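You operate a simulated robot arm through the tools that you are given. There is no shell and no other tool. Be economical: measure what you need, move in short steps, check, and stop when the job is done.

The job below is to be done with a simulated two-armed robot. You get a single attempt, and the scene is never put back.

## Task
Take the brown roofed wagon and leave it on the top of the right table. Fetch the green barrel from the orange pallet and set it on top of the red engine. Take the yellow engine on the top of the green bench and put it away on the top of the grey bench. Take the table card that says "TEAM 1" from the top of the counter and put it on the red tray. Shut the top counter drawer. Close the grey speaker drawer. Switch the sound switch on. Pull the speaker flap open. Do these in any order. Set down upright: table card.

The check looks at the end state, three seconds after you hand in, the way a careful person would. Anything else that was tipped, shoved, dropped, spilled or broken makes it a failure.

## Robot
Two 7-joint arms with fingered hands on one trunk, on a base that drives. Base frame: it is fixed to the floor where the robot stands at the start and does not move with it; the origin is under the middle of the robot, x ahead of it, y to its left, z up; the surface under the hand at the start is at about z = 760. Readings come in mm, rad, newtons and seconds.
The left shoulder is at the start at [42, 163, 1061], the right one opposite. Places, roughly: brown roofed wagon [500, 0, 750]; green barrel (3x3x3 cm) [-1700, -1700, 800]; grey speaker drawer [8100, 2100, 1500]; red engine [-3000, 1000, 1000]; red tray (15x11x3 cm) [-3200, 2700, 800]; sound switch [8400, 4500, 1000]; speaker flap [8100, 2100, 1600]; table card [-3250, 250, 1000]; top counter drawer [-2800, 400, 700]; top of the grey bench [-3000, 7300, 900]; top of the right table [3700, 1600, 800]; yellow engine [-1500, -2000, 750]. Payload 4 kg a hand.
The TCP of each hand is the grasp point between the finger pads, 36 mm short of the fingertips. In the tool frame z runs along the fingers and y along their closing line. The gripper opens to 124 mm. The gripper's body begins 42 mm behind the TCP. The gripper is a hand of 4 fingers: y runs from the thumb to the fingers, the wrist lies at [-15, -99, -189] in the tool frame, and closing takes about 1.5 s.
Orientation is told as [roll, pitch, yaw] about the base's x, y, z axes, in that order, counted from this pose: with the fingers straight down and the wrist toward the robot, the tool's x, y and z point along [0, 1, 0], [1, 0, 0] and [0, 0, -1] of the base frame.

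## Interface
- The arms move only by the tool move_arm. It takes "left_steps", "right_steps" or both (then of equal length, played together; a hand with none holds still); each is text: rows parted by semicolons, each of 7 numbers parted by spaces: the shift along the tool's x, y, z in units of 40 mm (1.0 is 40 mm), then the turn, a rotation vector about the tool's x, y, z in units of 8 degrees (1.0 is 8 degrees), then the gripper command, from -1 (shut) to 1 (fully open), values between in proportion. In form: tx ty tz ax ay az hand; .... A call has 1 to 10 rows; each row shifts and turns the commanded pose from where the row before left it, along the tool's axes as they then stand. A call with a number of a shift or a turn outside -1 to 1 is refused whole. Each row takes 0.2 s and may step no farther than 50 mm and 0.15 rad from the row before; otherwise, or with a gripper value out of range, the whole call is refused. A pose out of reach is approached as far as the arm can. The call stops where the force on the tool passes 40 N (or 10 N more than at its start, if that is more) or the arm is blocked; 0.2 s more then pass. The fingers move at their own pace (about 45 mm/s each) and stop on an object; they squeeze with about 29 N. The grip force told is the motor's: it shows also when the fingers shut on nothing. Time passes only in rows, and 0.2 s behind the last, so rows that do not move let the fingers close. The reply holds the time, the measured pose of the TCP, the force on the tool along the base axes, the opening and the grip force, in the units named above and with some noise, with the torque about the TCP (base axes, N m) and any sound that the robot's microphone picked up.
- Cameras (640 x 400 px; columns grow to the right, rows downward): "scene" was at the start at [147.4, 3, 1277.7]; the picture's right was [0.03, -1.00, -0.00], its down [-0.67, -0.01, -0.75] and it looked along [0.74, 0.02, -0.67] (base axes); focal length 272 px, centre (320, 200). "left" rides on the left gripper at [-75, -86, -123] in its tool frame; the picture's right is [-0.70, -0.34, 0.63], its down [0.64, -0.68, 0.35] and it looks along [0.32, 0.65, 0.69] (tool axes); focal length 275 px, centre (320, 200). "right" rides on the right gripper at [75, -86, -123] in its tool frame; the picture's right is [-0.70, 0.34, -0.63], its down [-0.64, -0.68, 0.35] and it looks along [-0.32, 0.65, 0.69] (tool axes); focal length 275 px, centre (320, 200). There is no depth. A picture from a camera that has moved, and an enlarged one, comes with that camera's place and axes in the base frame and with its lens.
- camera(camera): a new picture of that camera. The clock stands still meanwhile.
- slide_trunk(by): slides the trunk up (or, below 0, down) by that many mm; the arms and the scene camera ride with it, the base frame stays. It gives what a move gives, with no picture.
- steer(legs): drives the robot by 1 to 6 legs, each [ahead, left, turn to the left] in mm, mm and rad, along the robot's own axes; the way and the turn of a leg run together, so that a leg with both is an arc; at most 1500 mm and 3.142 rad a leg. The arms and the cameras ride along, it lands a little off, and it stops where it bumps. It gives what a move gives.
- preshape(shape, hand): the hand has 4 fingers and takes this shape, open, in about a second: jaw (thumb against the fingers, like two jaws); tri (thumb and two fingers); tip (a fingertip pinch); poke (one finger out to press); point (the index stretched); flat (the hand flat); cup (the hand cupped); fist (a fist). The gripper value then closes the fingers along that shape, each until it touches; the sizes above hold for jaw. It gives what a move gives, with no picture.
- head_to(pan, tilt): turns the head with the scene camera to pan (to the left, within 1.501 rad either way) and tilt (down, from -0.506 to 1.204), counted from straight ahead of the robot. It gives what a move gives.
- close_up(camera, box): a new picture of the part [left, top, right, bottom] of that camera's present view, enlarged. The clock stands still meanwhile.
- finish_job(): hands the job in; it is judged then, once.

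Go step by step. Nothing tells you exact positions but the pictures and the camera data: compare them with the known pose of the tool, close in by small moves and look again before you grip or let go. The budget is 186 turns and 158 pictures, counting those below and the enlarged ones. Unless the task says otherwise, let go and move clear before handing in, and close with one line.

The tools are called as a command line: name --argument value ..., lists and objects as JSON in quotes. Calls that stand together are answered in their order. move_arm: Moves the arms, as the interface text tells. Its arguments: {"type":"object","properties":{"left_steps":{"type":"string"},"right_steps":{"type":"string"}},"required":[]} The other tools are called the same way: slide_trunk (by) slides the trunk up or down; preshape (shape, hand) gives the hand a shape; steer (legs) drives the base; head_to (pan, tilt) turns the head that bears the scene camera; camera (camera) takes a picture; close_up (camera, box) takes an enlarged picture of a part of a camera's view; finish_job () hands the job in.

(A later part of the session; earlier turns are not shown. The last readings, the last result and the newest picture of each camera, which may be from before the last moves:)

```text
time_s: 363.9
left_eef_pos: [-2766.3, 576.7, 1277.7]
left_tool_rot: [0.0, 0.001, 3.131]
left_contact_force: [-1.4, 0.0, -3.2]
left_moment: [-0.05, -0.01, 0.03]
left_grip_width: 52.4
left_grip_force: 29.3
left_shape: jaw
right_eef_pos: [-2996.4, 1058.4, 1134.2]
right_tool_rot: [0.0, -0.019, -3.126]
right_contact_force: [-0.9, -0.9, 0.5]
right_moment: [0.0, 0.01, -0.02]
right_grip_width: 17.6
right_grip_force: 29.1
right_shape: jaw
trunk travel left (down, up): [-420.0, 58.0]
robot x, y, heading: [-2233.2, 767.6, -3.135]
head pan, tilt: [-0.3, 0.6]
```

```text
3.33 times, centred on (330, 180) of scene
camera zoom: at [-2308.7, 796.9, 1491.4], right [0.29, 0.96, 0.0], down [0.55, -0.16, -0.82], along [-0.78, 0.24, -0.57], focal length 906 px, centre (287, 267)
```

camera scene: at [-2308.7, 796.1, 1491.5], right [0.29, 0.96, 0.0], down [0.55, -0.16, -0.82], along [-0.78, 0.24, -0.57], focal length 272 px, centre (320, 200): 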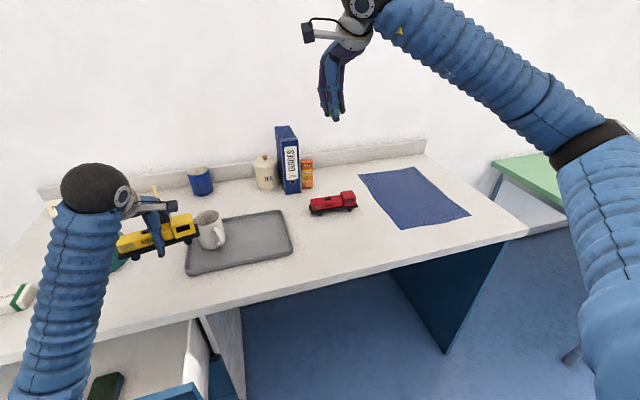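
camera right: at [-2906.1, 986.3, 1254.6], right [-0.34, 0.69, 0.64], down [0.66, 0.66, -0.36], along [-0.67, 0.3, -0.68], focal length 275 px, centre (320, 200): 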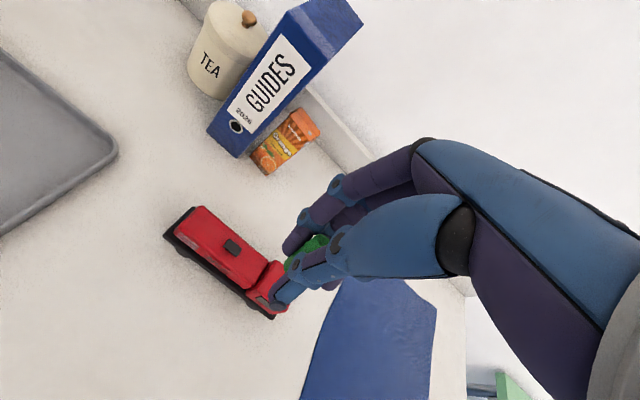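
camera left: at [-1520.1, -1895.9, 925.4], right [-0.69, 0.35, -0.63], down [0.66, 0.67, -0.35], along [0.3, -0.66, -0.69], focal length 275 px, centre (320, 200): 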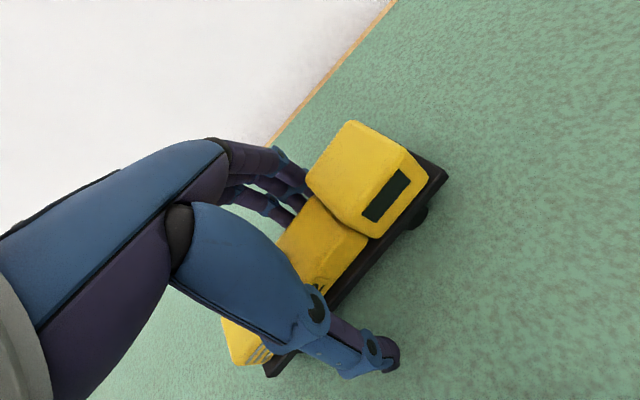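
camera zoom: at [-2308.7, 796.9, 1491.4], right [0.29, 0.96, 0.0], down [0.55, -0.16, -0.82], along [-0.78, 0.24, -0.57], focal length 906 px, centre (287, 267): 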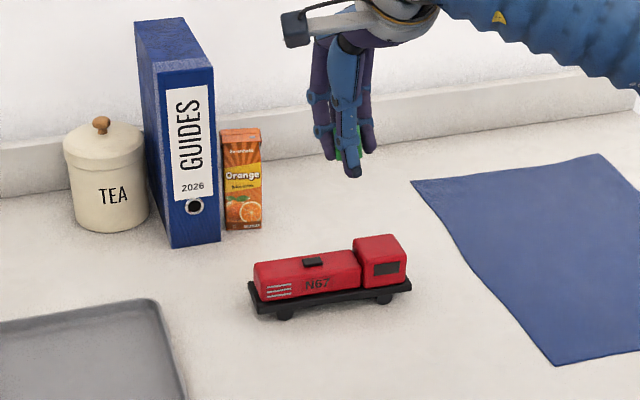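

The cab roof looks flat and free – a good place for the barrel. I move the hand aside to see the cab unobstructed and fix its position.

move_arm --right_steps "-0.89 0.28 0.28 0 0 0 -1; -0.89 0.28 0.28 0 0 0 -1; -0.89 0.28 0.28 0 0 0 -1; -0.89 0.28 0.28 0 0 0 -1; 0 0 0 0 0 0 -1"

camera --camera "right"

```text
time_s: 365.1
left_eef_pos: [-2766.9, 573.7, 1277.1]
left_tool_rot: [-0.002, 0.003, 3.131]
left_contact_force: [0.6, -0.3, -2.3]
left_moment: [0.05, -0.01, 0.01]
left_grip_width: 52.2
left_grip_force: 29.2
left_shape: jaw
right_eef_pos: [-3043.2, 1201.4, 1089.1]
right_tool_rot: [-0.003, -0.019, -3.123]
right_contact_force: [0.3, 0.0, 0.1]
right_moment: [-0.01, -0.03, 0.01]
right_grip_width: 17.3
right_grip_force: 29.3
right_shape: jaw
trunk travel left (down, up): [-420.0, 58.0]
robot x, y, heading: [-2232.0, 767.0, -3.135]
head pan, tilt: [-0.3, 0.6]
```

```text
51 pictures are left
camera right: at [-2953.5, 1128.2, 1209.7], right [-0.34, 0.69, 0.64], down [0.66, 0.66, -0.36], along [-0.67, 0.31, -0.68], focal length 275 px, centre (320, 200)
```

right: 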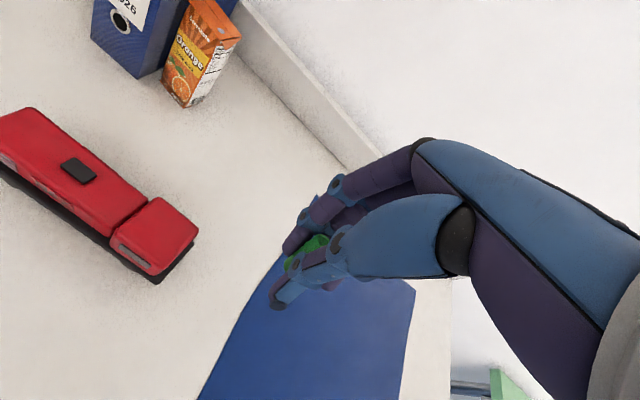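

The cab roof centre is (−3037, 1123, ~972). I move above it and lower to ~15 mm clearance, then check from the scene camera.

move_arm --right_steps "0.65 -0.05 0 0 0 0 -1; 0.65 -0.05 0 0 0 0 -1; 0.65 -0.05 0.3 0 0 0 -1; 0 0 0.5 0 0 0 -1; 0 0 0.5 0 0 0 -1; 0 0 0 0 0 0 -1"

close_up --camera "scene" --box '[282, 140, 410, 220]'

camera --camera "right"

```text
time_s: 366.5
left_eef_pos: [-2766.4, 575.8, 1278.6]
left_tool_rot: [-0.001, 0.0, 3.133]
left_contact_force: [0.3, 0.3, -2.3]
left_moment: [0.03, -0.02, -0.03]
left_grip_width: 52.3
left_grip_force: 29.4
left_shape: jaw
right_eef_pos: [-3037.5, 1122.2, 1037.3]
right_tool_rot: [-0.002, -0.018, -3.125]
right_contact_force: [-0.1, -0.1, -0.3]
right_moment: [-0.03, 0.0, -0.03]
right_grip_width: 17.4
right_grip_force: 28.7
right_shape: jaw
trunk travel left (down, up): [-420.0, 58.0]
robot x, y, heading: [-2233.6, 770.9, -3.132]
head pan, tilt: [-0.3, 0.6]
```

```text
5.00 times, centred on (346, 180) of scene
camera zoom: at [-2308.8, 796.0, 1491.4], right [0.29, 0.96, 0.0], down [0.55, -0.16, -0.82], along [-0.78, 0.24, -0.57], focal length 1359 px, centre (190, 300)
```

zoom: 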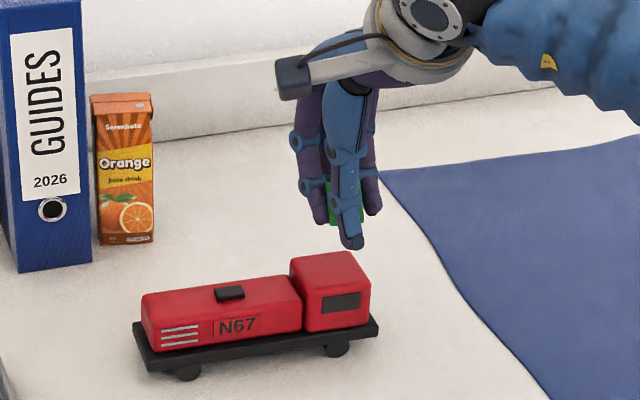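

```text
49 pictures are left
camera right: at [-2947.7, 1050.3, 1158.5], right [-0.34, 0.69, 0.64], down [0.66, 0.66, -0.36], along [-0.67, 0.31, -0.68], focal length 275 px, centre (320, 200)
```

right: 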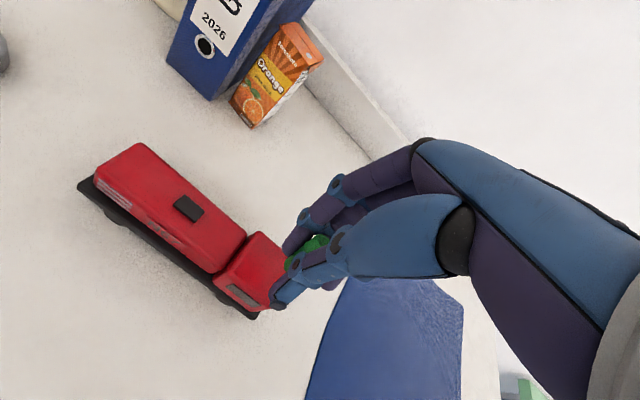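

The barrel looks ~8 mm too far right relative to the roof centre. I correct that and lower until light contact.

move_arm --right_steps "0.2 0.05 0.15 0 0 0 -1; 0 0 0.2 0 0 0 -1; 0 0 0.1 0 0 0 -1; 0 0 0.08 0 0 0 -1; 0 0 0.08 0 0 0 -1"

close_up --camera "scene" --box '[282, 140, 410, 220]'

```text
time_s: 367.7
left_eef_pos: [-2766.4, 577.0, 1278.4]
left_tool_rot: [0.002, 0.002, 3.131]
left_contact_force: [0.2, 0.3, -2.5]
left_moment: [0.03, 0.0, -0.02]
left_grip_width: 52.1
left_grip_force: 28.8
left_shape: jaw
right_eef_pos: [-3041.7, 1114.7, 1014.6]
right_tool_rot: [-0.002, -0.018, -3.126]
right_contact_force: [-0.6, 0.2, -0.6]
right_moment: [0.0, 0.02, 0.0]
right_grip_width: 17.0
right_grip_force: 28.4
right_shape: jaw
trunk travel left (down, up): [-420.0, 58.0]
robot x, y, heading: [-2231.4, 769.4, -3.135]
head pan, tilt: [-0.3, 0.6]
```

```text
5.00 times, centred on (346, 180) of scene
camera zoom: at [-2309.0, 796.3, 1491.4], right [0.29, 0.96, 0.0], down [0.55, -0.16, -0.82], along [-0.78, 0.24, -0.57], focal length 1359 px, centre (190, 300)
```

zoom: 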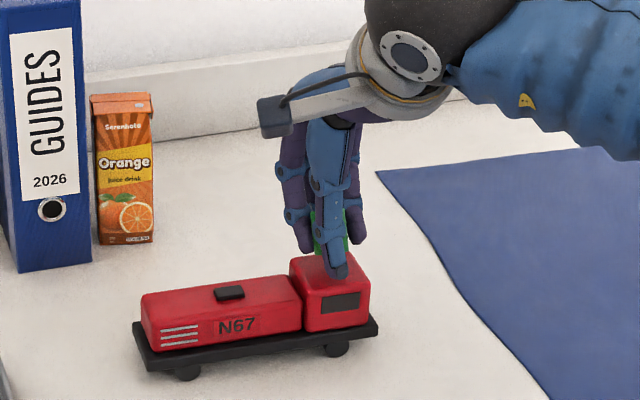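

move_arm --right_steps "0 -0.05 0.08 0 0 0 -1; 0 0 0.08 0 0 0 -1; 0 0 0.08 0 0 0 -1; 0 0 0 0 0 0 -1"

close_up --camera "scene" --box '[314, 160, 378, 200]'

camera --camera "right"

```text
time_s: 368.7
left_eef_pos: [-2766.9, 575.4, 1276.8]
left_tool_rot: [-0.002, 0.002, 3.131]
left_contact_force: [-0.3, 0.2, -2.9]
left_moment: [-0.01, 0.0, 0.0]
left_grip_width: 52.3
left_grip_force: 29.2
left_shape: jaw
right_eef_pos: [-3038.6, 1115.1, 1003.7]
right_tool_rot: [-0.002, -0.018, -3.125]
right_contact_force: [-0.8, 0.9, 0.1]
right_moment: [-0.02, 0.01, -0.01]
right_grip_width: 17.2
right_grip_force: 28.4
right_shape: jaw
trunk travel left (down, up): [-420.0, 58.0]
robot x, y, heading: [-2232.4, 768.6, -3.138]
head pan, tilt: [-0.3, 0.6]
```

```text
10.00 times, centred on (346, 180) of scene
camera zoom: at [-2309.0, 796.2, 1491.4], right [0.29, 0.96, 0.0], down [0.55, -0.16, -0.82], along [-0.78, 0.24, -0.57], focal length 2719 px, centre (60, 400)
```

zoom: 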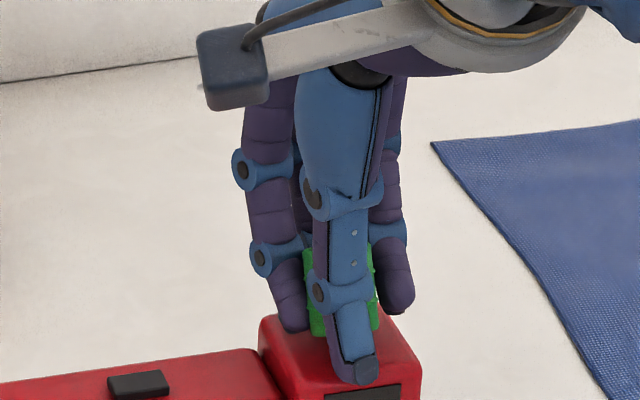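

```text
46 pictures are left
camera right: at [-2949.3, 1043.0, 1124.8], right [-0.34, 0.69, 0.64], down [0.66, 0.66, -0.36], along [-0.67, 0.31, -0.68], focal length 275 px, centre (320, 200)
```

right: 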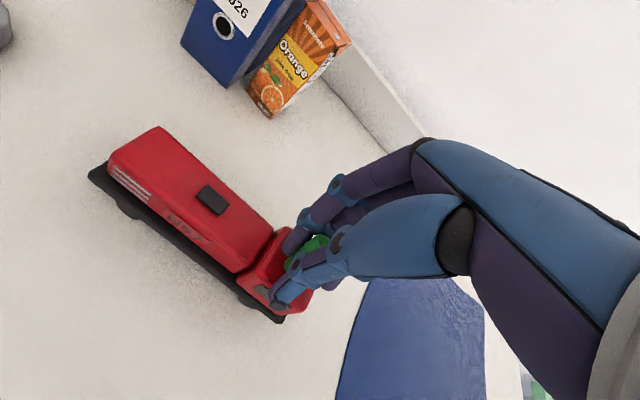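

Well aligned; only a few mm remain. I lower in 2–3 mm steps.

move_arm --right_steps "0 0 0.06 0 0 0 -1; 0 0 0.06 0 0 0 -1; 0 0 0.06 0 0 0 -1; 0 0 0 0 0 0 -1"

close_up --camera "scene" --box '[314, 160, 378, 200]'

```text
time_s: 369.7
left_eef_pos: [-2766.2, 574.9, 1278.1]
left_tool_rot: [-0.001, 0.0, 3.131]
left_contact_force: [-1.4, 0.3, -2.7]
left_moment: [0.0, 0.0, -0.01]
left_grip_width: 52.0
left_grip_force: 30.1
left_shape: jaw
right_eef_pos: [-3038.1, 1115.4, 999.8]
right_tool_rot: [-0.001, -0.022, -3.125]
right_contact_force: [-4.4, 1.5, 16.4]
right_moment: [0.21, 0.33, 0.04]
right_grip_width: 18.2
right_grip_force: 29.0
right_shape: jaw
trunk travel left (down, up): [-420.0, 58.0]
robot x, y, heading: [-2231.0, 766.5, -3.135]
head pan, tilt: [-0.3, 0.6]
```

```text
10.00 times, centred on (346, 180) of scene
camera zoom: at [-2308.0, 795.7, 1491.6], right [0.29, 0.96, 0.0], down [0.55, -0.16, -0.82], along [-0.78, 0.24, -0.57], focal length 2719 px, centre (60, 400)
```

zoom: 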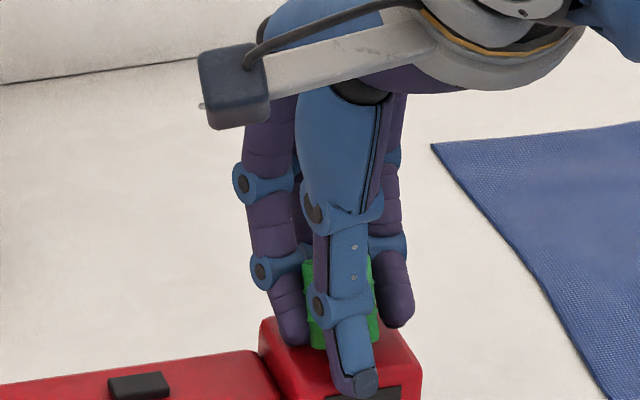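

Contact with 16 N. I ease off 2 mm, open slowly and rise.

move_arm --right_steps "0 0 -0.05 0 0 0 -1; 0 0 0 0 0 0 -0.85; 0 0 0 0 0 0 -0.7; 0 0 0 0 0 0 -0.5; 0 0 0 0 0 0 -0.3; 0 0 0 0 0 0 0; 0 0 0 0 0 0 0; 0 0 0 0 0 0 0"

move_arm --right_steps "0 0 -0.3 0 0 0 0; 0 0 -0.7 0 0 0 0; 0 0 -1 0 0 0 0; 0 0 -1 0 0 0 0; 0 0 -1 0 0 0 0; 0 0 -1 0 0 0 0; 0 -0.5 -1 0 0 0 0; 0 -1 0 0 0 0 0; 0 -1 0 0 0 0 0; 0 -1 0 0 0 0 0"

close_up --camera "scene" --box '[282, 140, 410, 220]'

```text
time_s: 371.5
left_eef_pos: [-2767.9, 576.7, 1277.8]
left_tool_rot: [-0.001, 0.001, 3.132]
left_contact_force: [-0.3, -0.4, -2.5]
left_moment: [0.0, -0.02, 0.02]
left_grip_width: 52.2
left_grip_force: 29.2
left_shape: jaw
right_eef_pos: [-3038.7, 1116.1, 999.2]
right_tool_rot: [-0.001, -0.017, -3.125]
right_contact_force: [0.4, -0.1, 0.0]
right_moment: [0.04, -0.01, 0.01]
right_grip_width: 61.5
right_grip_force: 0.0
right_shape: jaw
trunk travel left (down, up): [-420.0, 58.0]
robot x, y, heading: [-2233.0, 769.5, -3.135]
head pan, tilt: [-0.3, 0.6]
```

```text
time_s: 373.7
left_eef_pos: [-2766.1, 576.1, 1278.7]
left_tool_rot: [-0.001, -0.001, 3.135]
left_contact_force: [0.0, 0.0, -2.6]
left_moment: [0.02, 0.03, 0.01]
left_grip_width: 52.4
left_grip_force: 28.5
left_shape: jaw
right_eef_pos: [-2891.4, 1119.8, 1237.7]
right_tool_rot: [-0.001, -0.018, -3.125]
right_contact_force: [0.3, 0.4, -0.2]
right_moment: [0.0, 0.0, -0.03]
right_grip_width: 61.9
right_grip_force: 0.1
right_shape: jaw
trunk travel left (down, up): [-420.0, 58.0]
robot x, y, heading: [-2236.3, 766.7, -3.138]
head pan, tilt: [-0.3, 0.6]
```

```text
5.00 times, centred on (346, 180) of scene
camera zoom: at [-2307.4, 796.7, 1491.5], right [0.29, 0.96, 0.0], down [0.55, -0.16, -0.82], along [-0.79, 0.24, -0.57], focal length 1359 px, centre (190, 300)
```

zoom: 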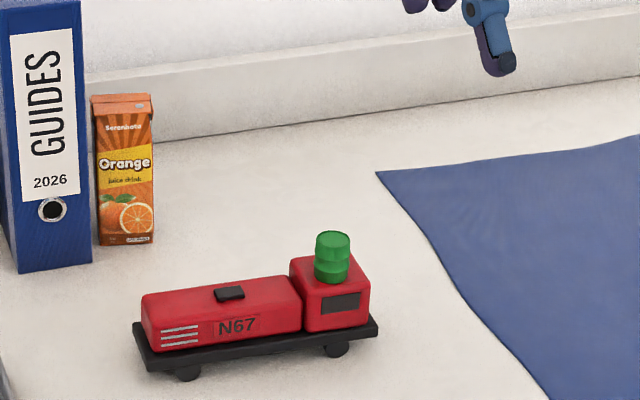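

The barrel stands on the red engine's cab. Next the counter drawer and the card: I back off and look at both.

steer --legs '[[-350, 130, 0]]'

head_to --pan 0.25 --tilt 0.55

camera --camera "scene"

close_up --camera "scene" --box '[200, 60, 360, 160]'

```text
time_s: 376.1
left_eef_pos: [-2413.2, 446.5, 1278.3]
left_tool_rot: [0.001, 0.0, 3.131]
left_contact_force: [0.6, -0.5, -3.4]
left_moment: [0.03, -0.04, -0.03]
left_grip_width: 52.1
left_grip_force: 29.1
left_shape: jaw
right_eef_pos: [-2539.9, 991.0, 1237.2]
right_tool_rot: [-0.003, -0.019, -3.124]
right_contact_force: [0.2, -0.1, 0.7]
right_moment: [0.01, 0.01, -0.02]
right_grip_width: 61.9
right_grip_force: 0.0
right_shape: jaw
trunk travel left (down, up): [-420.0, 58.0]
robot x, y, heading: [-1877.9, 643.2, -3.136]
head pan, tilt: [-0.3, 0.6]
```

```text
time_s: 377.1
left_eef_pos: [-2412.3, 448.2, 1277.5]
left_tool_rot: [0.0, 0.003, 3.133]
left_contact_force: [-0.3, 0.1, -3.0]
left_moment: [0.04, 0.0, 0.01]
left_grip_width: 52.4
left_grip_force: 29.0
left_shape: jaw
right_eef_pos: [-2540.9, 989.9, 1237.0]
right_tool_rot: [-0.001, -0.017, -3.123]
right_contact_force: [0.3, 0.0, 0.5]
right_moment: [-0.02, -0.01, -0.02]
right_grip_width: 61.9
right_grip_force: 0.2
right_shape: jaw
trunk travel left (down, up): [-420.0, 58.0]
robot x, y, heading: [-1876.7, 644.6, -3.135]
head pan, tilt: [0.25, 0.55]
```

```text
43 pictures are left
camera scene: at [-1957.2, 620.4, 1495.9], right [-0.25, 0.97, 0.0], down [0.51, 0.13, -0.85], along [-0.82, -0.22, -0.53], focal length 272 px, centre (320, 200)
```

scene: 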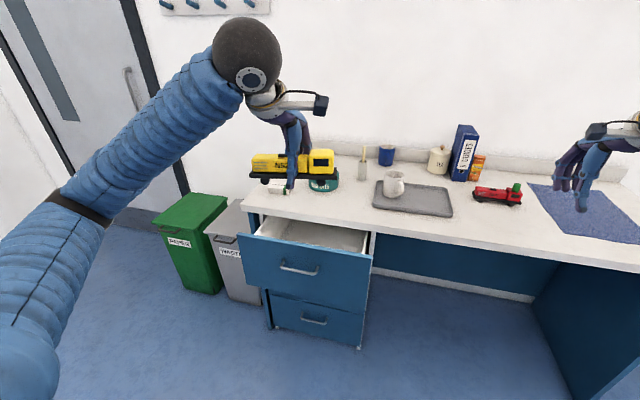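

```text
4.00 times, centred on (280, 110) of scene
camera zoom: at [-1957.2, 620.4, 1495.9], right [-0.25, 0.97, 0.0], down [0.51, 0.13, -0.85], along [-0.82, -0.22, -0.53], focal length 1088 px, centre (480, 560)
```

zoom: 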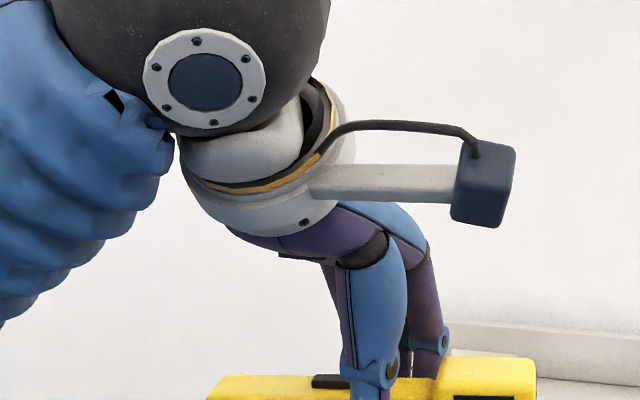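

The drawer (y≈130–607, face at x≈−2645, handle z≈742) must go back about 115 mm under the counter edge. I shift left, lower the trunk and point the right hand forward to push it.

steer --legs '[[0, 480, 0]]'

slide_trunk --by -250

move_arm --right_steps "0 -0.6 0 -1 0 0 -1; 0 -0.6 0 -1 0 0 -1; 0 0 0 -1 0 0 -1; 0 0 0 -1 0 0 -1; 0 0 0 -1 0 0 -1; 0 0 0 -1 0 0 -1; 0 0 0 -1 0 0 -1; 0 0 0 -1 0 0 -1; 0 0 0 -1 0 0 -1; 0 0 0 -1 0 0 -1"

camera --camera "scene"

```text
time_s: 379.9
left_eef_pos: [-2409.2, -30.5, 1276.4]
left_tool_rot: [-0.003, 0.003, 3.133]
left_contact_force: [0.1, -0.8, -2.7]
left_moment: [0.01, -0.03, 0.03]
left_grip_width: 52.3
left_grip_force: 28.7
left_shape: jaw
right_eef_pos: [-2537.1, 513.8, 1238.7]
right_tool_rot: [-0.003, -0.019, -3.123]
right_contact_force: [-0.2, -0.8, -0.8]
right_moment: [0.03, 0.01, -0.01]
right_grip_width: 61.9
right_grip_force: 0.1
right_shape: jaw
trunk travel left (down, up): [-420.0, 58.0]
robot x, y, heading: [-1874.2, 163.5, -3.137]
head pan, tilt: [0.25, 0.55]
```

```text
time_s: 382.5
left_eef_pos: [-2409.2, -29.4, 1028.4]
left_tool_rot: [0.001, -0.001, 3.132]
left_contact_force: [0.4, -0.9, -3.1]
left_moment: [0.0, -0.02, 0.04]
left_grip_width: 52.2
left_grip_force: 29.2
left_shape: jaw
right_eef_pos: [-2535.9, 513.8, 986.9]
right_tool_rot: [-0.001, -0.02, -3.124]
right_contact_force: [-0.2, -0.6, 0.3]
right_moment: [-0.04, -0.04, 0.0]
right_grip_width: 61.6
right_grip_force: 0.0
right_shape: jaw
trunk travel left (down, up): [-170.0, 308.0]
robot x, y, heading: [-1871.0, 163.2, -3.137]
head pan, tilt: [0.25, 0.55]
```

```text
time_s: 384.7
left_eef_pos: [-2411.1, -27.4, 1027.5]
left_tool_rot: [-0.001, 0.002, 3.134]
left_contact_force: [0.0, 0.6, -3.1]
left_moment: [-0.03, -0.01, 0.02]
left_grip_width: 52.3
left_grip_force: 29.2
left_shape: jaw
right_eef_pos: [-2505.7, 500.9, 1000.5]
right_tool_rot: [-0.261, -1.37, -2.825]
right_contact_force: [1.1, 0.4, -0.6]
right_moment: [-0.03, 0.05, 0.09]
right_grip_width: 0.0
right_grip_force: 29.1
right_shape: jaw
right hand out of reach, approached as far as the arm can: row 6, 7
trunk travel left (down, up): [-170.0, 308.0]
robot x, y, heading: [-1873.6, 163.4, -3.135]
head pan, tilt: [0.25, 0.55]
```

```text
41 pictures are left
camera scene: at [-2046.4, 142.5, 1211.6], right [-0.25, 0.97, -0.06], down [0.68, 0.13, -0.72], along [-0.69, -0.21, -0.69], focal length 272 px, centre (320, 200)
```

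scene: 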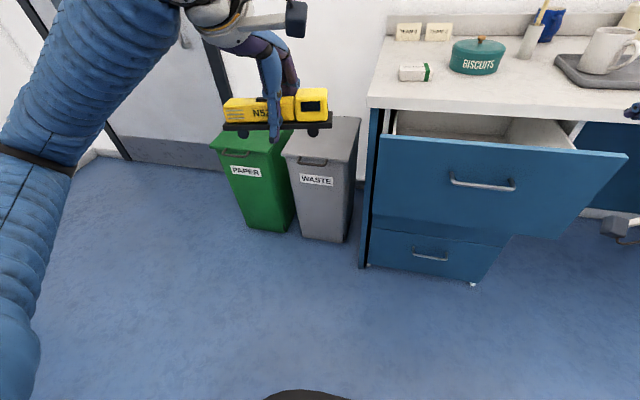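

The right hand points forward. I bring it in front of the drawer face (y≈367, z≈800, above the handle).

move_arm --right_steps "0.583 -0.711 0.402 0 0 0 -1; 0.583 -0.711 0.402 0 0 0 -1; 0.583 -0.711 0.402 0 0 0 -1; 0.583 -0.711 0.402 0 0 0 -1; 0.583 -0.711 0.402 0 0 0 -1; 0.583 -0.711 0.402 0 0 0 -1"

head_to --pan -0.1 --tilt 0.55

camera --camera "scene"

```text
time_s: 386.1
left_eef_pos: [-2409.2, -28.4, 1027.3]
left_tool_rot: [-0.001, 0.002, 3.133]
left_contact_force: [-0.1, -0.2, -3.0]
left_moment: [0.02, -0.04, 0.01]
left_grip_width: 52.4
left_grip_force: 29.0
left_shape: jaw
right_eef_pos: [-2536.4, 520.5, 845.2]
right_tool_rot: [-0.025, -1.374, -3.03]
right_contact_force: [0.8, 0.0, 0.3]
right_moment: [0.03, 0.0, -0.01]
right_grip_width: 0.1
right_grip_force: 29.3
right_shape: jaw
right hand out of reach, approached as far as the arm can: row 1, 2, 3, 4, 5, 6
trunk travel left (down, up): [-170.0, 308.0]
robot x, y, heading: [-1874.2, 163.6, -3.138]
head pan, tilt: [0.25, 0.55]
```

```text
time_s: 386.9
left_eef_pos: [-2409.8, -28.7, 1027.3]
left_tool_rot: [-0.001, 0.001, 3.134]
left_contact_force: [1.5, 0.5, -2.5]
left_moment: [0.02, 0.01, -0.02]
left_grip_width: 52.1
left_grip_force: 28.9
left_shape: jaw
right_eef_pos: [-2535.2, 520.9, 846.8]
right_tool_rot: [-0.026, -1.377, -3.029]
right_contact_force: [-0.7, 0.3, 0.4]
right_moment: [0.01, -0.02, -0.02]
right_grip_width: 0.0
right_grip_force: 29.4
right_shape: jaw
trunk travel left (down, up): [-170.0, 308.0]
robot x, y, heading: [-1874.2, 163.6, -3.136]
head pan, tilt: [-0.099, 0.55]
```

```text
40 pictures are left
camera scene: at [-2048.7, 173.3, 1211.2], right [0.09, 1.0, 0.02], down [0.7, -0.05, -0.71], along [-0.71, 0.08, -0.7], focal length 272 px, centre (320, 200)
```

scene: 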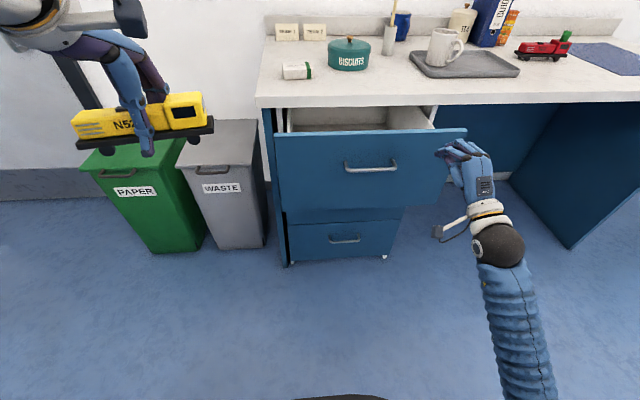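

The arm can't come further across, but its pose is fine: I lower the trunk, shift left and push the drawer by driving forward.

slide_trunk --by -50

steer --legs '[[0, 150, 0], [60, 0, 0]]'

camera --camera "scene"

```text
time_s: 387.9
left_eef_pos: [-2408.9, -29.5, 979.4]
left_tool_rot: [0.001, -0.004, 3.133]
left_contact_force: [-0.4, 0.3, -2.5]
left_moment: [-0.01, 0.0, 0.0]
left_grip_width: 52.2
left_grip_force: 29.1
left_shape: jaw
right_eef_pos: [-2535.6, 521.9, 743.0]
right_tool_rot: [0.002, -1.301, -3.058]
right_contact_force: [-0.6, -0.5, -0.1]
right_moment: [0.0, -0.01, -0.01]
right_grip_width: 0.0
right_grip_force: 29.1
right_shape: jaw
trunk travel left (down, up): [-120.0, 358.0]
robot x, y, heading: [-1876.1, 165.4, -3.136]
head pan, tilt: [-0.099, 0.55]
```

```text
time_s: 389.8
left_eef_pos: [-2470.0, -180.6, 977.5]
left_tool_rot: [0.001, 0.003, 3.136]
left_contact_force: [0.8, 0.1, -2.5]
left_moment: [-0.02, -0.01, -0.01]
left_grip_width: 52.3
left_grip_force: 28.6
left_shape: jaw
right_eef_pos: [-2598.8, 369.4, 740.8]
right_tool_rot: [0.004, -1.297, -3.059]
right_contact_force: [-0.5, 0.4, -0.5]
right_moment: [0.02, 0.04, -0.01]
right_grip_width: 0.3
right_grip_force: 28.8
right_shape: jaw
trunk travel left (down, up): [-120.0, 358.0]
robot x, y, heading: [-1932.6, 10.7, -3.132]
head pan, tilt: [-0.099, 0.55]
```

```text
39 pictures are left
camera scene: at [-2140.5, 22.2, 1142.9], right [0.09, 1.0, 0.03], down [0.75, -0.05, -0.66], along [-0.65, 0.08, -0.75], focal length 272 px, centre (320, 200)
```

scene: 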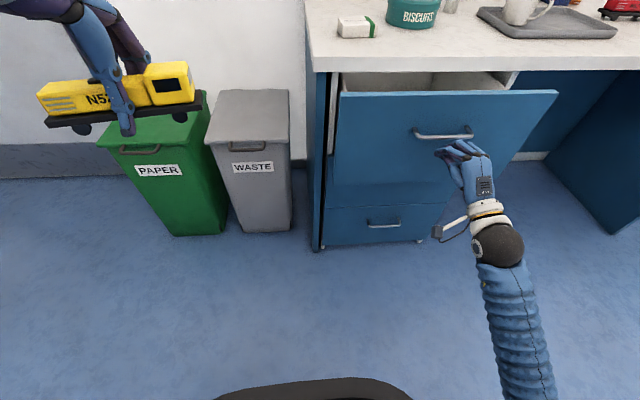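

The fingertips are just below the handle against the face. I drive forward in short legs to push it shut.

steer --legs '[[60, 0, 0], [40, 0, 0], [20, 0, 0], [20, 0, 0]]'

camera --camera "scene"

```text
time_s: 392.0
left_eef_pos: [-2611.0, -182.1, 976.8]
left_tool_rot: [0.001, 0.004, 3.133]
left_contact_force: [-0.3, 0.0, -2.8]
left_moment: [-0.01, -0.03, 0.0]
left_grip_width: 52.4
left_grip_force: 29.0
left_shape: jaw
right_eef_pos: [-2739.3, 368.8, 742.8]
right_tool_rot: [0.003, -1.299, -3.058]
right_contact_force: [17.8, 0.9, -6.8]
right_moment: [-0.05, 0.37, -0.07]
right_grip_width: 0.0
right_grip_force: 28.6
right_shape: jaw
trunk travel left (down, up): [-120.0, 358.0]
robot x, y, heading: [-2073.3, 13.4, -3.134]
head pan, tilt: [-0.099, 0.55]
```

```text
38 pictures are left
camera scene: at [-2281.3, 21.2, 1143.1], right [0.09, 1.0, 0.03], down [0.75, -0.05, -0.66], along [-0.65, 0.08, -0.75], focal length 272 px, centre (320, 200)
```

scene: 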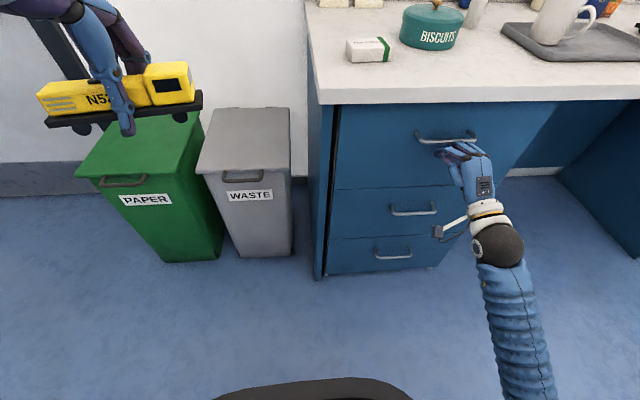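

The face looks flush with the lower drawers. I push a little more to be sure it has hit the stop.

steer --legs '[[12, 0, 0]]'

close_up --camera "scene" --box '[300, 60, 560, 280]'

```text
time_s: 392.8
left_eef_pos: [-2614.9, -180.6, 977.5]
left_tool_rot: [0.001, 0.002, 3.133]
left_contact_force: [0.4, -0.7, -2.7]
left_moment: [0.0, -0.02, 0.04]
left_grip_width: 52.2
left_grip_force: 28.6
left_shape: jaw
right_eef_pos: [-2741.4, 368.1, 739.0]
right_tool_rot: [0.012, -1.291, -3.066]
right_contact_force: [11.0, -0.6, -12.1]
right_moment: [-0.07, 0.21, -0.09]
right_grip_width: 0.2
right_grip_force: 28.9
right_shape: jaw
trunk travel left (down, up): [-120.0, 358.0]
robot x, y, heading: [-2081.9, 13.1, -3.137]
head pan, tilt: [-0.099, 0.55]
stopped in leg 1: the force on the tool passed its limit at 51 N (the readings are from after the stop); the commanded pose is now the measured one
```

```text
1.82 times, centred on (430, 170) of scene
camera zoom: at [-2285.6, 21.5, 1143.4], right [0.09, 1.0, 0.03], down [0.75, -0.05, -0.66], along [-0.65, 0.08, -0.75], focal length 494 px, centre (120, 254)
```

zoom: 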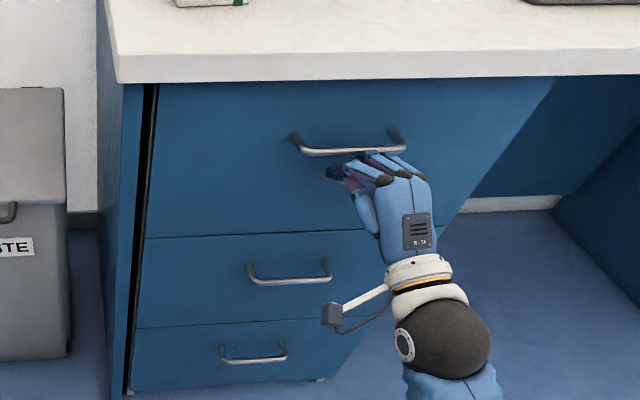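

The drawer is shut. I back away, turn the right hand down again and raise the trunk for the card.

steer --legs '[[-250, 0, 0]]'

slide_trunk --by 300

move_arm --right_steps "0 0 0 1 0 0 -1; 0 0 0 1 0 0 -1; 0 0 0 1 0 0 0; 0 0 0 1 0 0 0; 0 0 0 1 0 0 0; 0 0 0 1 0 0 0; 0 0 0 1 0 0 0; 0 0 0 1 0 0 0; 0 0 0 1 0 0 0; 0 0 0 0.25 0 0 0"

head_to --pan -0.2 --tilt 0.4

camera --camera "scene"

```text
time_s: 394.6
left_eef_pos: [-2366.8, -180.8, 978.7]
left_tool_rot: [-0.001, 0.0, 3.134]
left_contact_force: [-0.5, 0.4, -2.1]
left_moment: [0.04, -0.01, 0.03]
left_grip_width: 52.3
left_grip_force: 29.2
left_shape: jaw
right_eef_pos: [-2495.1, 369.7, 741.0]
right_tool_rot: [0.007, -1.297, -3.061]
right_contact_force: [-0.1, -0.7, -0.4]
right_moment: [0.01, 0.0, -0.01]
right_grip_width: 0.0
right_grip_force: 28.9
right_shape: jaw
trunk travel left (down, up): [-120.0, 358.0]
robot x, y, heading: [-1831.2, 17.7, -3.13]
head pan, tilt: [-0.099, 0.55]
```

```text
time_s: 397.6
left_eef_pos: [-2368.4, -181.5, 1277.8]
left_tool_rot: [0.002, 0.001, 3.136]
left_contact_force: [0.0, -0.7, -2.7]
left_moment: [-0.02, -0.03, -0.01]
left_grip_width: 52.4
left_grip_force: 28.8
left_shape: jaw
right_eef_pos: [-2493.4, 370.7, 1106.4]
right_tool_rot: [-0.014, -1.39, -3.03]
right_contact_force: [0.4, 0.5, 0.2]
right_moment: [0.02, 0.01, -0.05]
right_grip_width: 0.0
right_grip_force: 29.4
right_shape: jaw
trunk travel left (down, up): [-420.0, 58.0]
robot x, y, heading: [-1834.0, 14.7, -3.137]
head pan, tilt: [-0.099, 0.55]
```

```text
time_s: 399.8
left_eef_pos: [-2367.5, -179.5, 1278.3]
left_tool_rot: [0.001, 0.0, 3.132]
left_contact_force: [-0.7, 0.4, -2.4]
left_moment: [0.0, -0.05, -0.02]
left_grip_width: 52.1
left_grip_force: 29.1
left_shape: jaw
right_eef_pos: [-2492.8, 372.0, 1107.7]
right_tool_rot: [-0.001, -0.095, -3.045]
right_contact_force: [-1.3, -0.1, 0.0]
right_moment: [0.02, 0.01, -0.02]
right_grip_width: 61.7
right_grip_force: 0.2
right_shape: jaw
trunk travel left (down, up): [-420.0, 58.0]
robot x, y, heading: [-1834.1, 15.2, -3.128]
head pan, tilt: [-0.099, 0.55]
```

```text
time_s: 400.5
left_eef_pos: [-2367.7, -179.7, 1277.2]
left_tool_rot: [0.0, 0.003, 3.134]
left_contact_force: [-0.3, -0.1, -3.3]
left_moment: [-0.04, -0.05, 0.0]
left_grip_width: 52.3
left_grip_force: 29.2
left_shape: jaw
right_eef_pos: [-2493.8, 370.3, 1106.6]
right_tool_rot: [-0.001, -0.098, -3.044]
right_contact_force: [-0.5, 0.0, 0.1]
right_moment: [0.03, -0.03, -0.03]
right_grip_width: 61.7
right_grip_force: 0.0
right_shape: jaw
trunk travel left (down, up): [-420.0, 58.0]
robot x, y, heading: [-1834.4, 17.1, -3.135]
head pan, tilt: [-0.201, 0.4]
```

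```text
36 pictures are left
camera scene: at [-1916.6, 33.3, 1509.5], right [0.19, 0.98, 0.0], down [0.39, -0.07, -0.92], along [-0.9, 0.18, -0.4], focal length 272 px, centre (320, 200)
```

scene: 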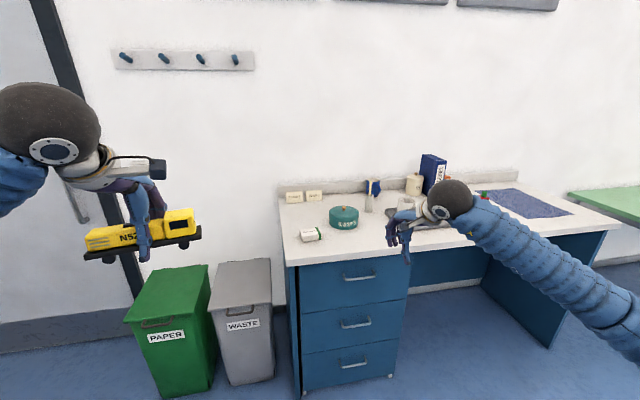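

close_up --camera "scene" --box '[270, 170, 366, 250]'

```text
5.00 times, centred on (318, 210) of scene
camera zoom: at [-1916.6, 33.3, 1509.5], right [0.19, 0.98, 0.0], down [0.39, -0.07, -0.92], along [-0.9, 0.18, -0.4], focal length 1359 px, centre (330, 150)
```

zoom: 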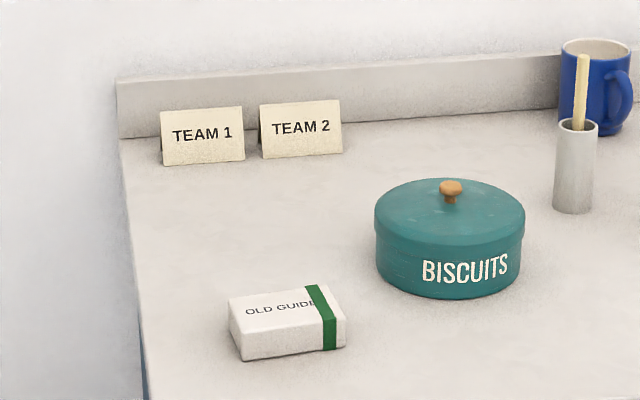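

TEAM 1 is the left tent card, base near (−3300, 166). I lift and level the right hand, then drive closer.

move_arm --right_steps "0 0 -0.9 0.68 0 0.65 0; 0 0 -0.9 0 0 0 0; 0 0 -0.9 0 0 0 0; 0 0 0 0 0 0 0"

steer --legs '[[540, 60, 0]]'

head_to --pan -0.2 --tilt 0.55

camera --camera "scene"

camera --camera "right"

```text
time_s: 401.5
left_eef_pos: [-2367.3, -179.9, 1276.6]
left_tool_rot: [0.001, 0.003, 3.135]
left_contact_force: [-0.1, 0.2, -3.5]
left_moment: [-0.01, -0.03, -0.02]
left_grip_width: 52.0
left_grip_force: 29.1
left_shape: jaw
right_eef_pos: [-2488.8, 370.1, 1216.7]
right_tool_rot: [0.003, -0.002, -3.134]
right_contact_force: [-1.3, -1.3, -1.1]
right_moment: [-0.02, -0.02, 0.02]
right_grip_width: 62.0
right_grip_force: 0.0
right_shape: jaw
trunk travel left (down, up): [-420.0, 58.0]
robot x, y, heading: [-1830.2, 15.1, -3.136]
head pan, tilt: [-0.201, 0.4]
```

```text
time_s: 404.6
left_eef_pos: [-2890.8, -242.5, 1277.5]
left_tool_rot: [0.002, 0.002, 3.131]
left_contact_force: [-0.1, -0.6, -2.5]
left_moment: [0.0, -0.05, -0.02]
left_grip_width: 52.3
left_grip_force: 29.0
left_shape: jaw
right_eef_pos: [-3009.3, 306.7, 1215.8]
right_tool_rot: [0.003, -0.002, -3.137]
right_contact_force: [-0.8, -0.2, 0.3]
right_moment: [0.02, 0.0, 0.01]
right_grip_width: 62.1
right_grip_force: 0.0
right_shape: jaw
trunk travel left (down, up): [-420.0, 58.0]
robot x, y, heading: [-2357.6, -52.0, -3.139]
head pan, tilt: [-0.201, 0.4]
```

```text
time_s: 405.3
left_eef_pos: [-2890.2, -242.6, 1276.4]
left_tool_rot: [-0.001, 0.003, 3.131]
left_contact_force: [0.0, -0.3, -3.0]
left_moment: [0.0, -0.02, -0.01]
left_grip_width: 52.4
left_grip_force: 29.0
left_shape: jaw
right_eef_pos: [-3008.4, 306.7, 1215.7]
right_tool_rot: [0.001, -0.002, -3.139]
right_contact_force: [-0.5, 0.2, -0.5]
right_moment: [0.04, 0.01, -0.03]
right_grip_width: 61.7
right_grip_force: 0.1
right_shape: jaw
trunk travel left (down, up): [-420.0, 58.0]
robot x, y, heading: [-2354.1, -50.4, -3.138]
head pan, tilt: [-0.201, 0.55]
```

```text
34 pictures are left
camera scene: at [-2435.0, -31.7, 1495.9], right [0.19, 0.98, 0.0], down [0.52, -0.1, -0.85], along [-0.83, 0.17, -0.53], focal length 272 px, centre (320, 200)
```

scene: 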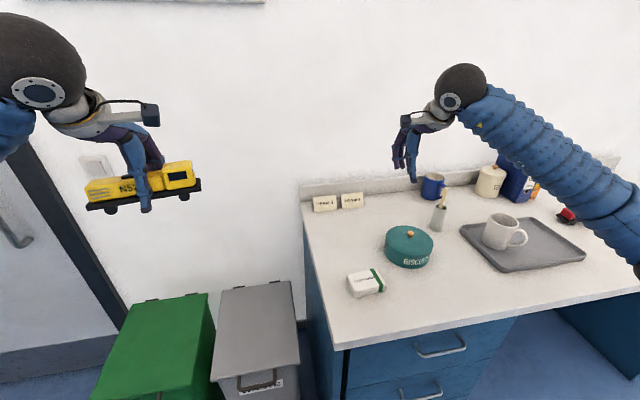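

```text
33 pictures are left
camera right: at [-2921.5, 233.3, 1338.5], right [-0.34, 0.7, 0.63], down [0.68, 0.65, -0.35], along [-0.65, 0.31, -0.69], focal length 275 px, centre (320, 200)
```

right: 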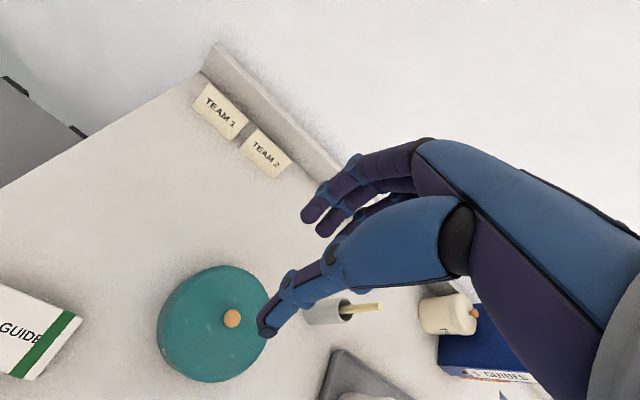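

The TEAM 1 ridge is at about (−3284, 161, ~965). I bring the right hand over it at a safe height.

move_arm --right_steps "0.92 0 0 0 0 0 -0.2; 0.92 0 0 0 0 0 -0.2; 0.92 0 0 0 0 0 -0.2; 0.9 0 0 0 0 0 -0.2; 0 1 0 0 0 0 -0.2; 0 1 0 0 0 0 -0.2; 0 1 0 0 0 0 -0.2; 0 1 0.5 0 0 0 -0.2; 0 1 0.6 0 0 0 -0.2; 0 1 0.6 0 0 0 -0.2"

move_arm --right_steps "0 0.9 0.5 0 0 0 -0.2; 0 0 1 0 0 0 -0.2; 0 0 0.8 0 0 0 -0.2"

camera --camera "right"

close_up --camera "scene" --box '[270, 130, 398, 230]'

```text
time_s: 407.5
left_eef_pos: [-2890.6, -242.7, 1276.9]
left_tool_rot: [-0.001, 0.003, 3.129]
left_contact_force: [-0.1, 0.5, -3.6]
left_moment: [-0.03, -0.02, 0.02]
left_grip_width: 52.2
left_grip_force: 28.4
left_shape: jaw
right_eef_pos: [-3250.3, 159.8, 1150.2]
right_tool_rot: [0.002, -0.002, -3.137]
right_contact_force: [-0.3, -0.1, 0.2]
right_moment: [0.0, 0.0, 0.02]
right_grip_width: 49.5
right_grip_force: 0.0
right_shape: jaw
trunk travel left (down, up): [-420.0, 58.0]
robot x, y, heading: [-2351.4, -48.4, -3.137]
head pan, tilt: [-0.201, 0.55]
```

```text
time_s: 408.3
left_eef_pos: [-2889.9, -243.4, 1277.7]
left_tool_rot: [0.0, 0.003, 3.13]
left_contact_force: [0.1, -0.4, -2.2]
left_moment: [-0.01, -0.04, 0.02]
left_grip_width: 52.2
left_grip_force: 28.9
left_shape: jaw
right_eef_pos: [-3286.7, 159.2, 1058.1]
right_tool_rot: [0.002, -0.004, -3.137]
right_contact_force: [0.4, -0.4, 0.1]
right_moment: [-0.02, -0.04, 0.01]
right_grip_width: 49.9
right_grip_force: 0.1
right_shape: jaw
trunk travel left (down, up): [-420.0, 58.0]
robot x, y, heading: [-2355.7, -48.9, -3.137]
head pan, tilt: [-0.201, 0.55]
```

```text
32 pictures are left
camera right: at [-3198.8, 85.7, 1179.7], right [-0.34, 0.7, 0.63], down [0.68, 0.65, -0.35], along [-0.65, 0.31, -0.69], focal length 275 px, centre (320, 200)
```

right: 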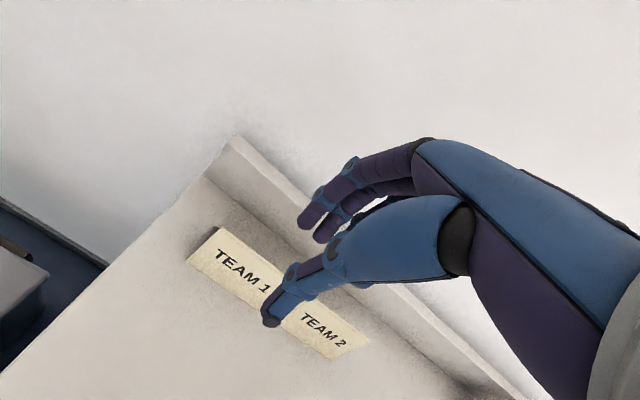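

```text
4.00 times, centred on (334, 180) of scene
camera zoom: at [-2435.4, -31.9, 1495.8], right [0.19, 0.98, 0.0], down [0.52, -0.1, -0.85], along [-0.83, 0.17, -0.53], focal length 1088 px, centre (264, 280)
```

zoom: 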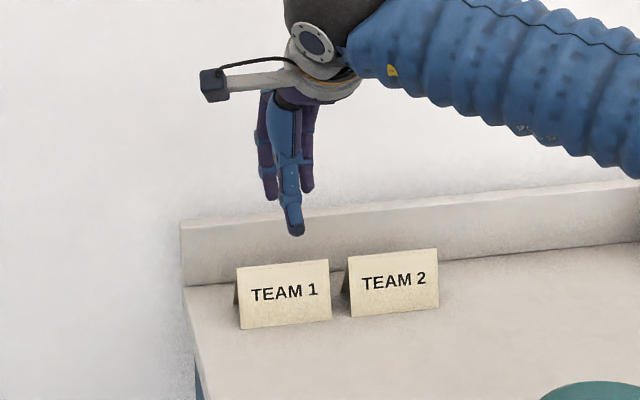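

The ridge is at (−3305, 160, 957). I drive 20 mm nearer, lower over the ridge and close.

steer --legs '[[20, 0, 0]]'

move_arm --right_steps "0 0 0.9 0 0 0 -0.2; 0 0 0.9 0 0 0 -0.2; 0 0 0.5 0 0 0 -0.2; 0 0 0.3 0 0 0 -0.2"

close_up --camera "scene" --box '[270, 150, 398, 230]'

camera --camera "right"

```text
time_s: 409.1
left_eef_pos: [-2907.1, -242.9, 1278.3]
left_tool_rot: [0.0, 0.001, 3.132]
left_contact_force: [0.0, 0.5, -2.3]
left_moment: [-0.01, 0.02, 0.04]
left_grip_width: 52.2
left_grip_force: 29.2
left_shape: jaw
right_eef_pos: [-3302.6, 159.5, 1058.9]
right_tool_rot: [0.002, -0.004, -3.137]
right_contact_force: [-0.3, -0.2, -0.6]
right_moment: [0.0, 0.03, 0.02]
right_grip_width: 49.9
right_grip_force: 0.0
right_shape: jaw
trunk travel left (down, up): [-420.0, 58.0]
robot x, y, heading: [-2373.3, -49.2, -3.136]
head pan, tilt: [-0.201, 0.55]
```

```text
time_s: 410.1
left_eef_pos: [-2905.8, -242.9, 1279.3]
left_tool_rot: [-0.001, -0.002, 3.131]
left_contact_force: [-0.7, 0.4, -2.7]
left_moment: [-0.02, -0.02, 0.02]
left_grip_width: 52.2
left_grip_force: 29.3
left_shape: jaw
right_eef_pos: [-3304.4, 157.5, 957.6]
right_tool_rot: [0.003, -0.009, -3.138]
right_contact_force: [20.0, 0.0, 22.0]
right_moment: [0.17, 1.74, -0.16]
right_grip_width: 47.3
right_grip_force: 0.1
right_shape: jaw
trunk travel left (down, up): [-420.0, 58.0]
robot x, y, heading: [-2371.4, -47.0, -3.139]
head pan, tilt: [-0.201, 0.55]
```

```text
5.00 times, centred on (334, 190) of scene
camera zoom: at [-2450.1, -32.2, 1496.4], right [0.19, 0.98, 0.0], down [0.52, -0.1, -0.85], along [-0.83, 0.17, -0.53], focal length 1359 px, centre (250, 250)
```

zoom: 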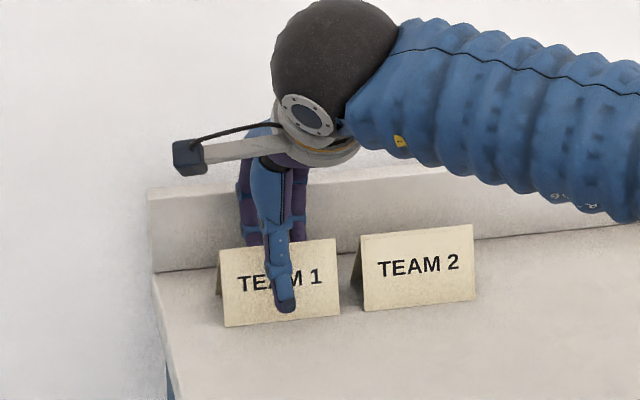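

```text
29 pictures are left
camera right: at [-3215.5, 84.4, 1081.1], right [-0.34, 0.7, 0.63], down [0.68, 0.65, -0.35], along [-0.66, 0.31, -0.69], focal length 275 px, centre (320, 200)
```

right: 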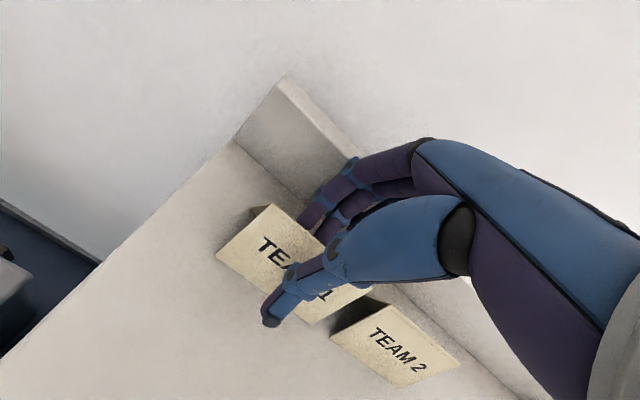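

The card's ridge is between thumb and fingers (the fingers graze the splashback). I close and lift.

move_arm --right_steps "0 0 0 0 0 0 -0.5; 0 -0.05 0 0 0 0 -0.8; 0 0 0 0 0 0 -1; 0 0 0 0 0 0 -1; 0 0 0 0 0 0 -1; 0 0 0 0 0 0 -1"

move_arm --right_steps "0 0 -0.3 0 0 0 -1; 0 0 -0.8 0 0 0 -1; 0 0 -1 0 0 0 -1; 0 0 -1 0 0 0 -1; 0 -1 -0.3 0 0 0 -1; 0 -1 0 0 0 0 -1; 0 -1 0 0 0 0 -1"

camera --camera "right"

close_up --camera "scene" --box '[240, 80, 432, 220]'

```text
time_s: 411.5
left_eef_pos: [-2907.9, -243.7, 1278.3]
left_tool_rot: [0.0, 0.001, 3.131]
left_contact_force: [-0.8, 0.4, -2.0]
left_moment: [0.01, -0.03, 0.01]
left_grip_width: 52.1
left_grip_force: 29.2
left_shape: jaw
right_eef_pos: [-3301.9, 158.5, 954.6]
right_tool_rot: [0.001, -0.001, -3.139]
right_contact_force: [-0.1, 0.1, 0.0]
right_moment: [-0.03, -0.01, -0.04]
right_grip_width: 25.5
right_grip_force: 29.4
right_shape: jaw
trunk travel left (down, up): [-420.0, 58.0]
robot x, y, heading: [-2372.3, -47.4, -3.141]
head pan, tilt: [-0.201, 0.55]
```

```text
time_s: 413.1
left_eef_pos: [-2908.1, -243.4, 1277.6]
left_tool_rot: [0.001, 0.001, 3.131]
left_contact_force: [0.4, -0.3, -3.3]
left_moment: [0.04, 0.01, 0.03]
left_grip_width: 52.0
left_grip_force: 29.3
left_shape: jaw
right_eef_pos: [-3181.2, 159.3, 1089.6]
right_tool_rot: [0.002, -0.005, -3.135]
right_contact_force: [0.3, 0.0, -0.7]
right_moment: [-0.04, 0.02, 0.01]
right_grip_width: 25.3
right_grip_force: 28.7
right_shape: jaw
trunk travel left (down, up): [-420.0, 58.0]
robot x, y, heading: [-2373.6, -47.8, -3.136]
head pan, tilt: [-0.201, 0.55]
```

```text
28 pictures are left
camera right: at [-3095.2, 86.4, 1210.3], right [-0.34, 0.7, 0.63], down [0.68, 0.65, -0.35], along [-0.65, 0.31, -0.69], focal length 275 px, centre (320, 200)
```

right: 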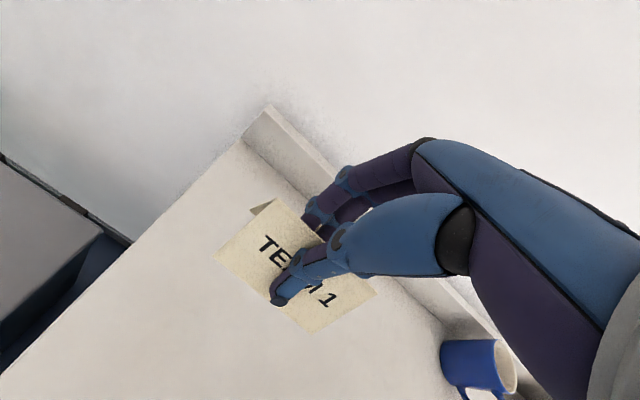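

```text
2.86 times, centred on (336, 150) of scene
camera zoom: at [-2453.0, -31.3, 1495.9], right [0.19, 0.98, 0.0], down [0.52, -0.1, -0.85], along [-0.83, 0.17, -0.53], focal length 777 px, centre (274, 343)
```

zoom: 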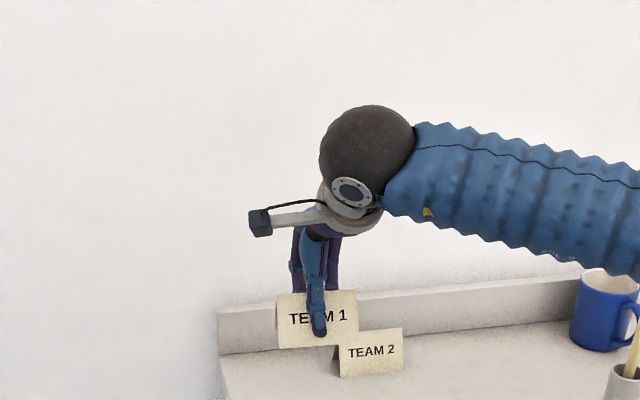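

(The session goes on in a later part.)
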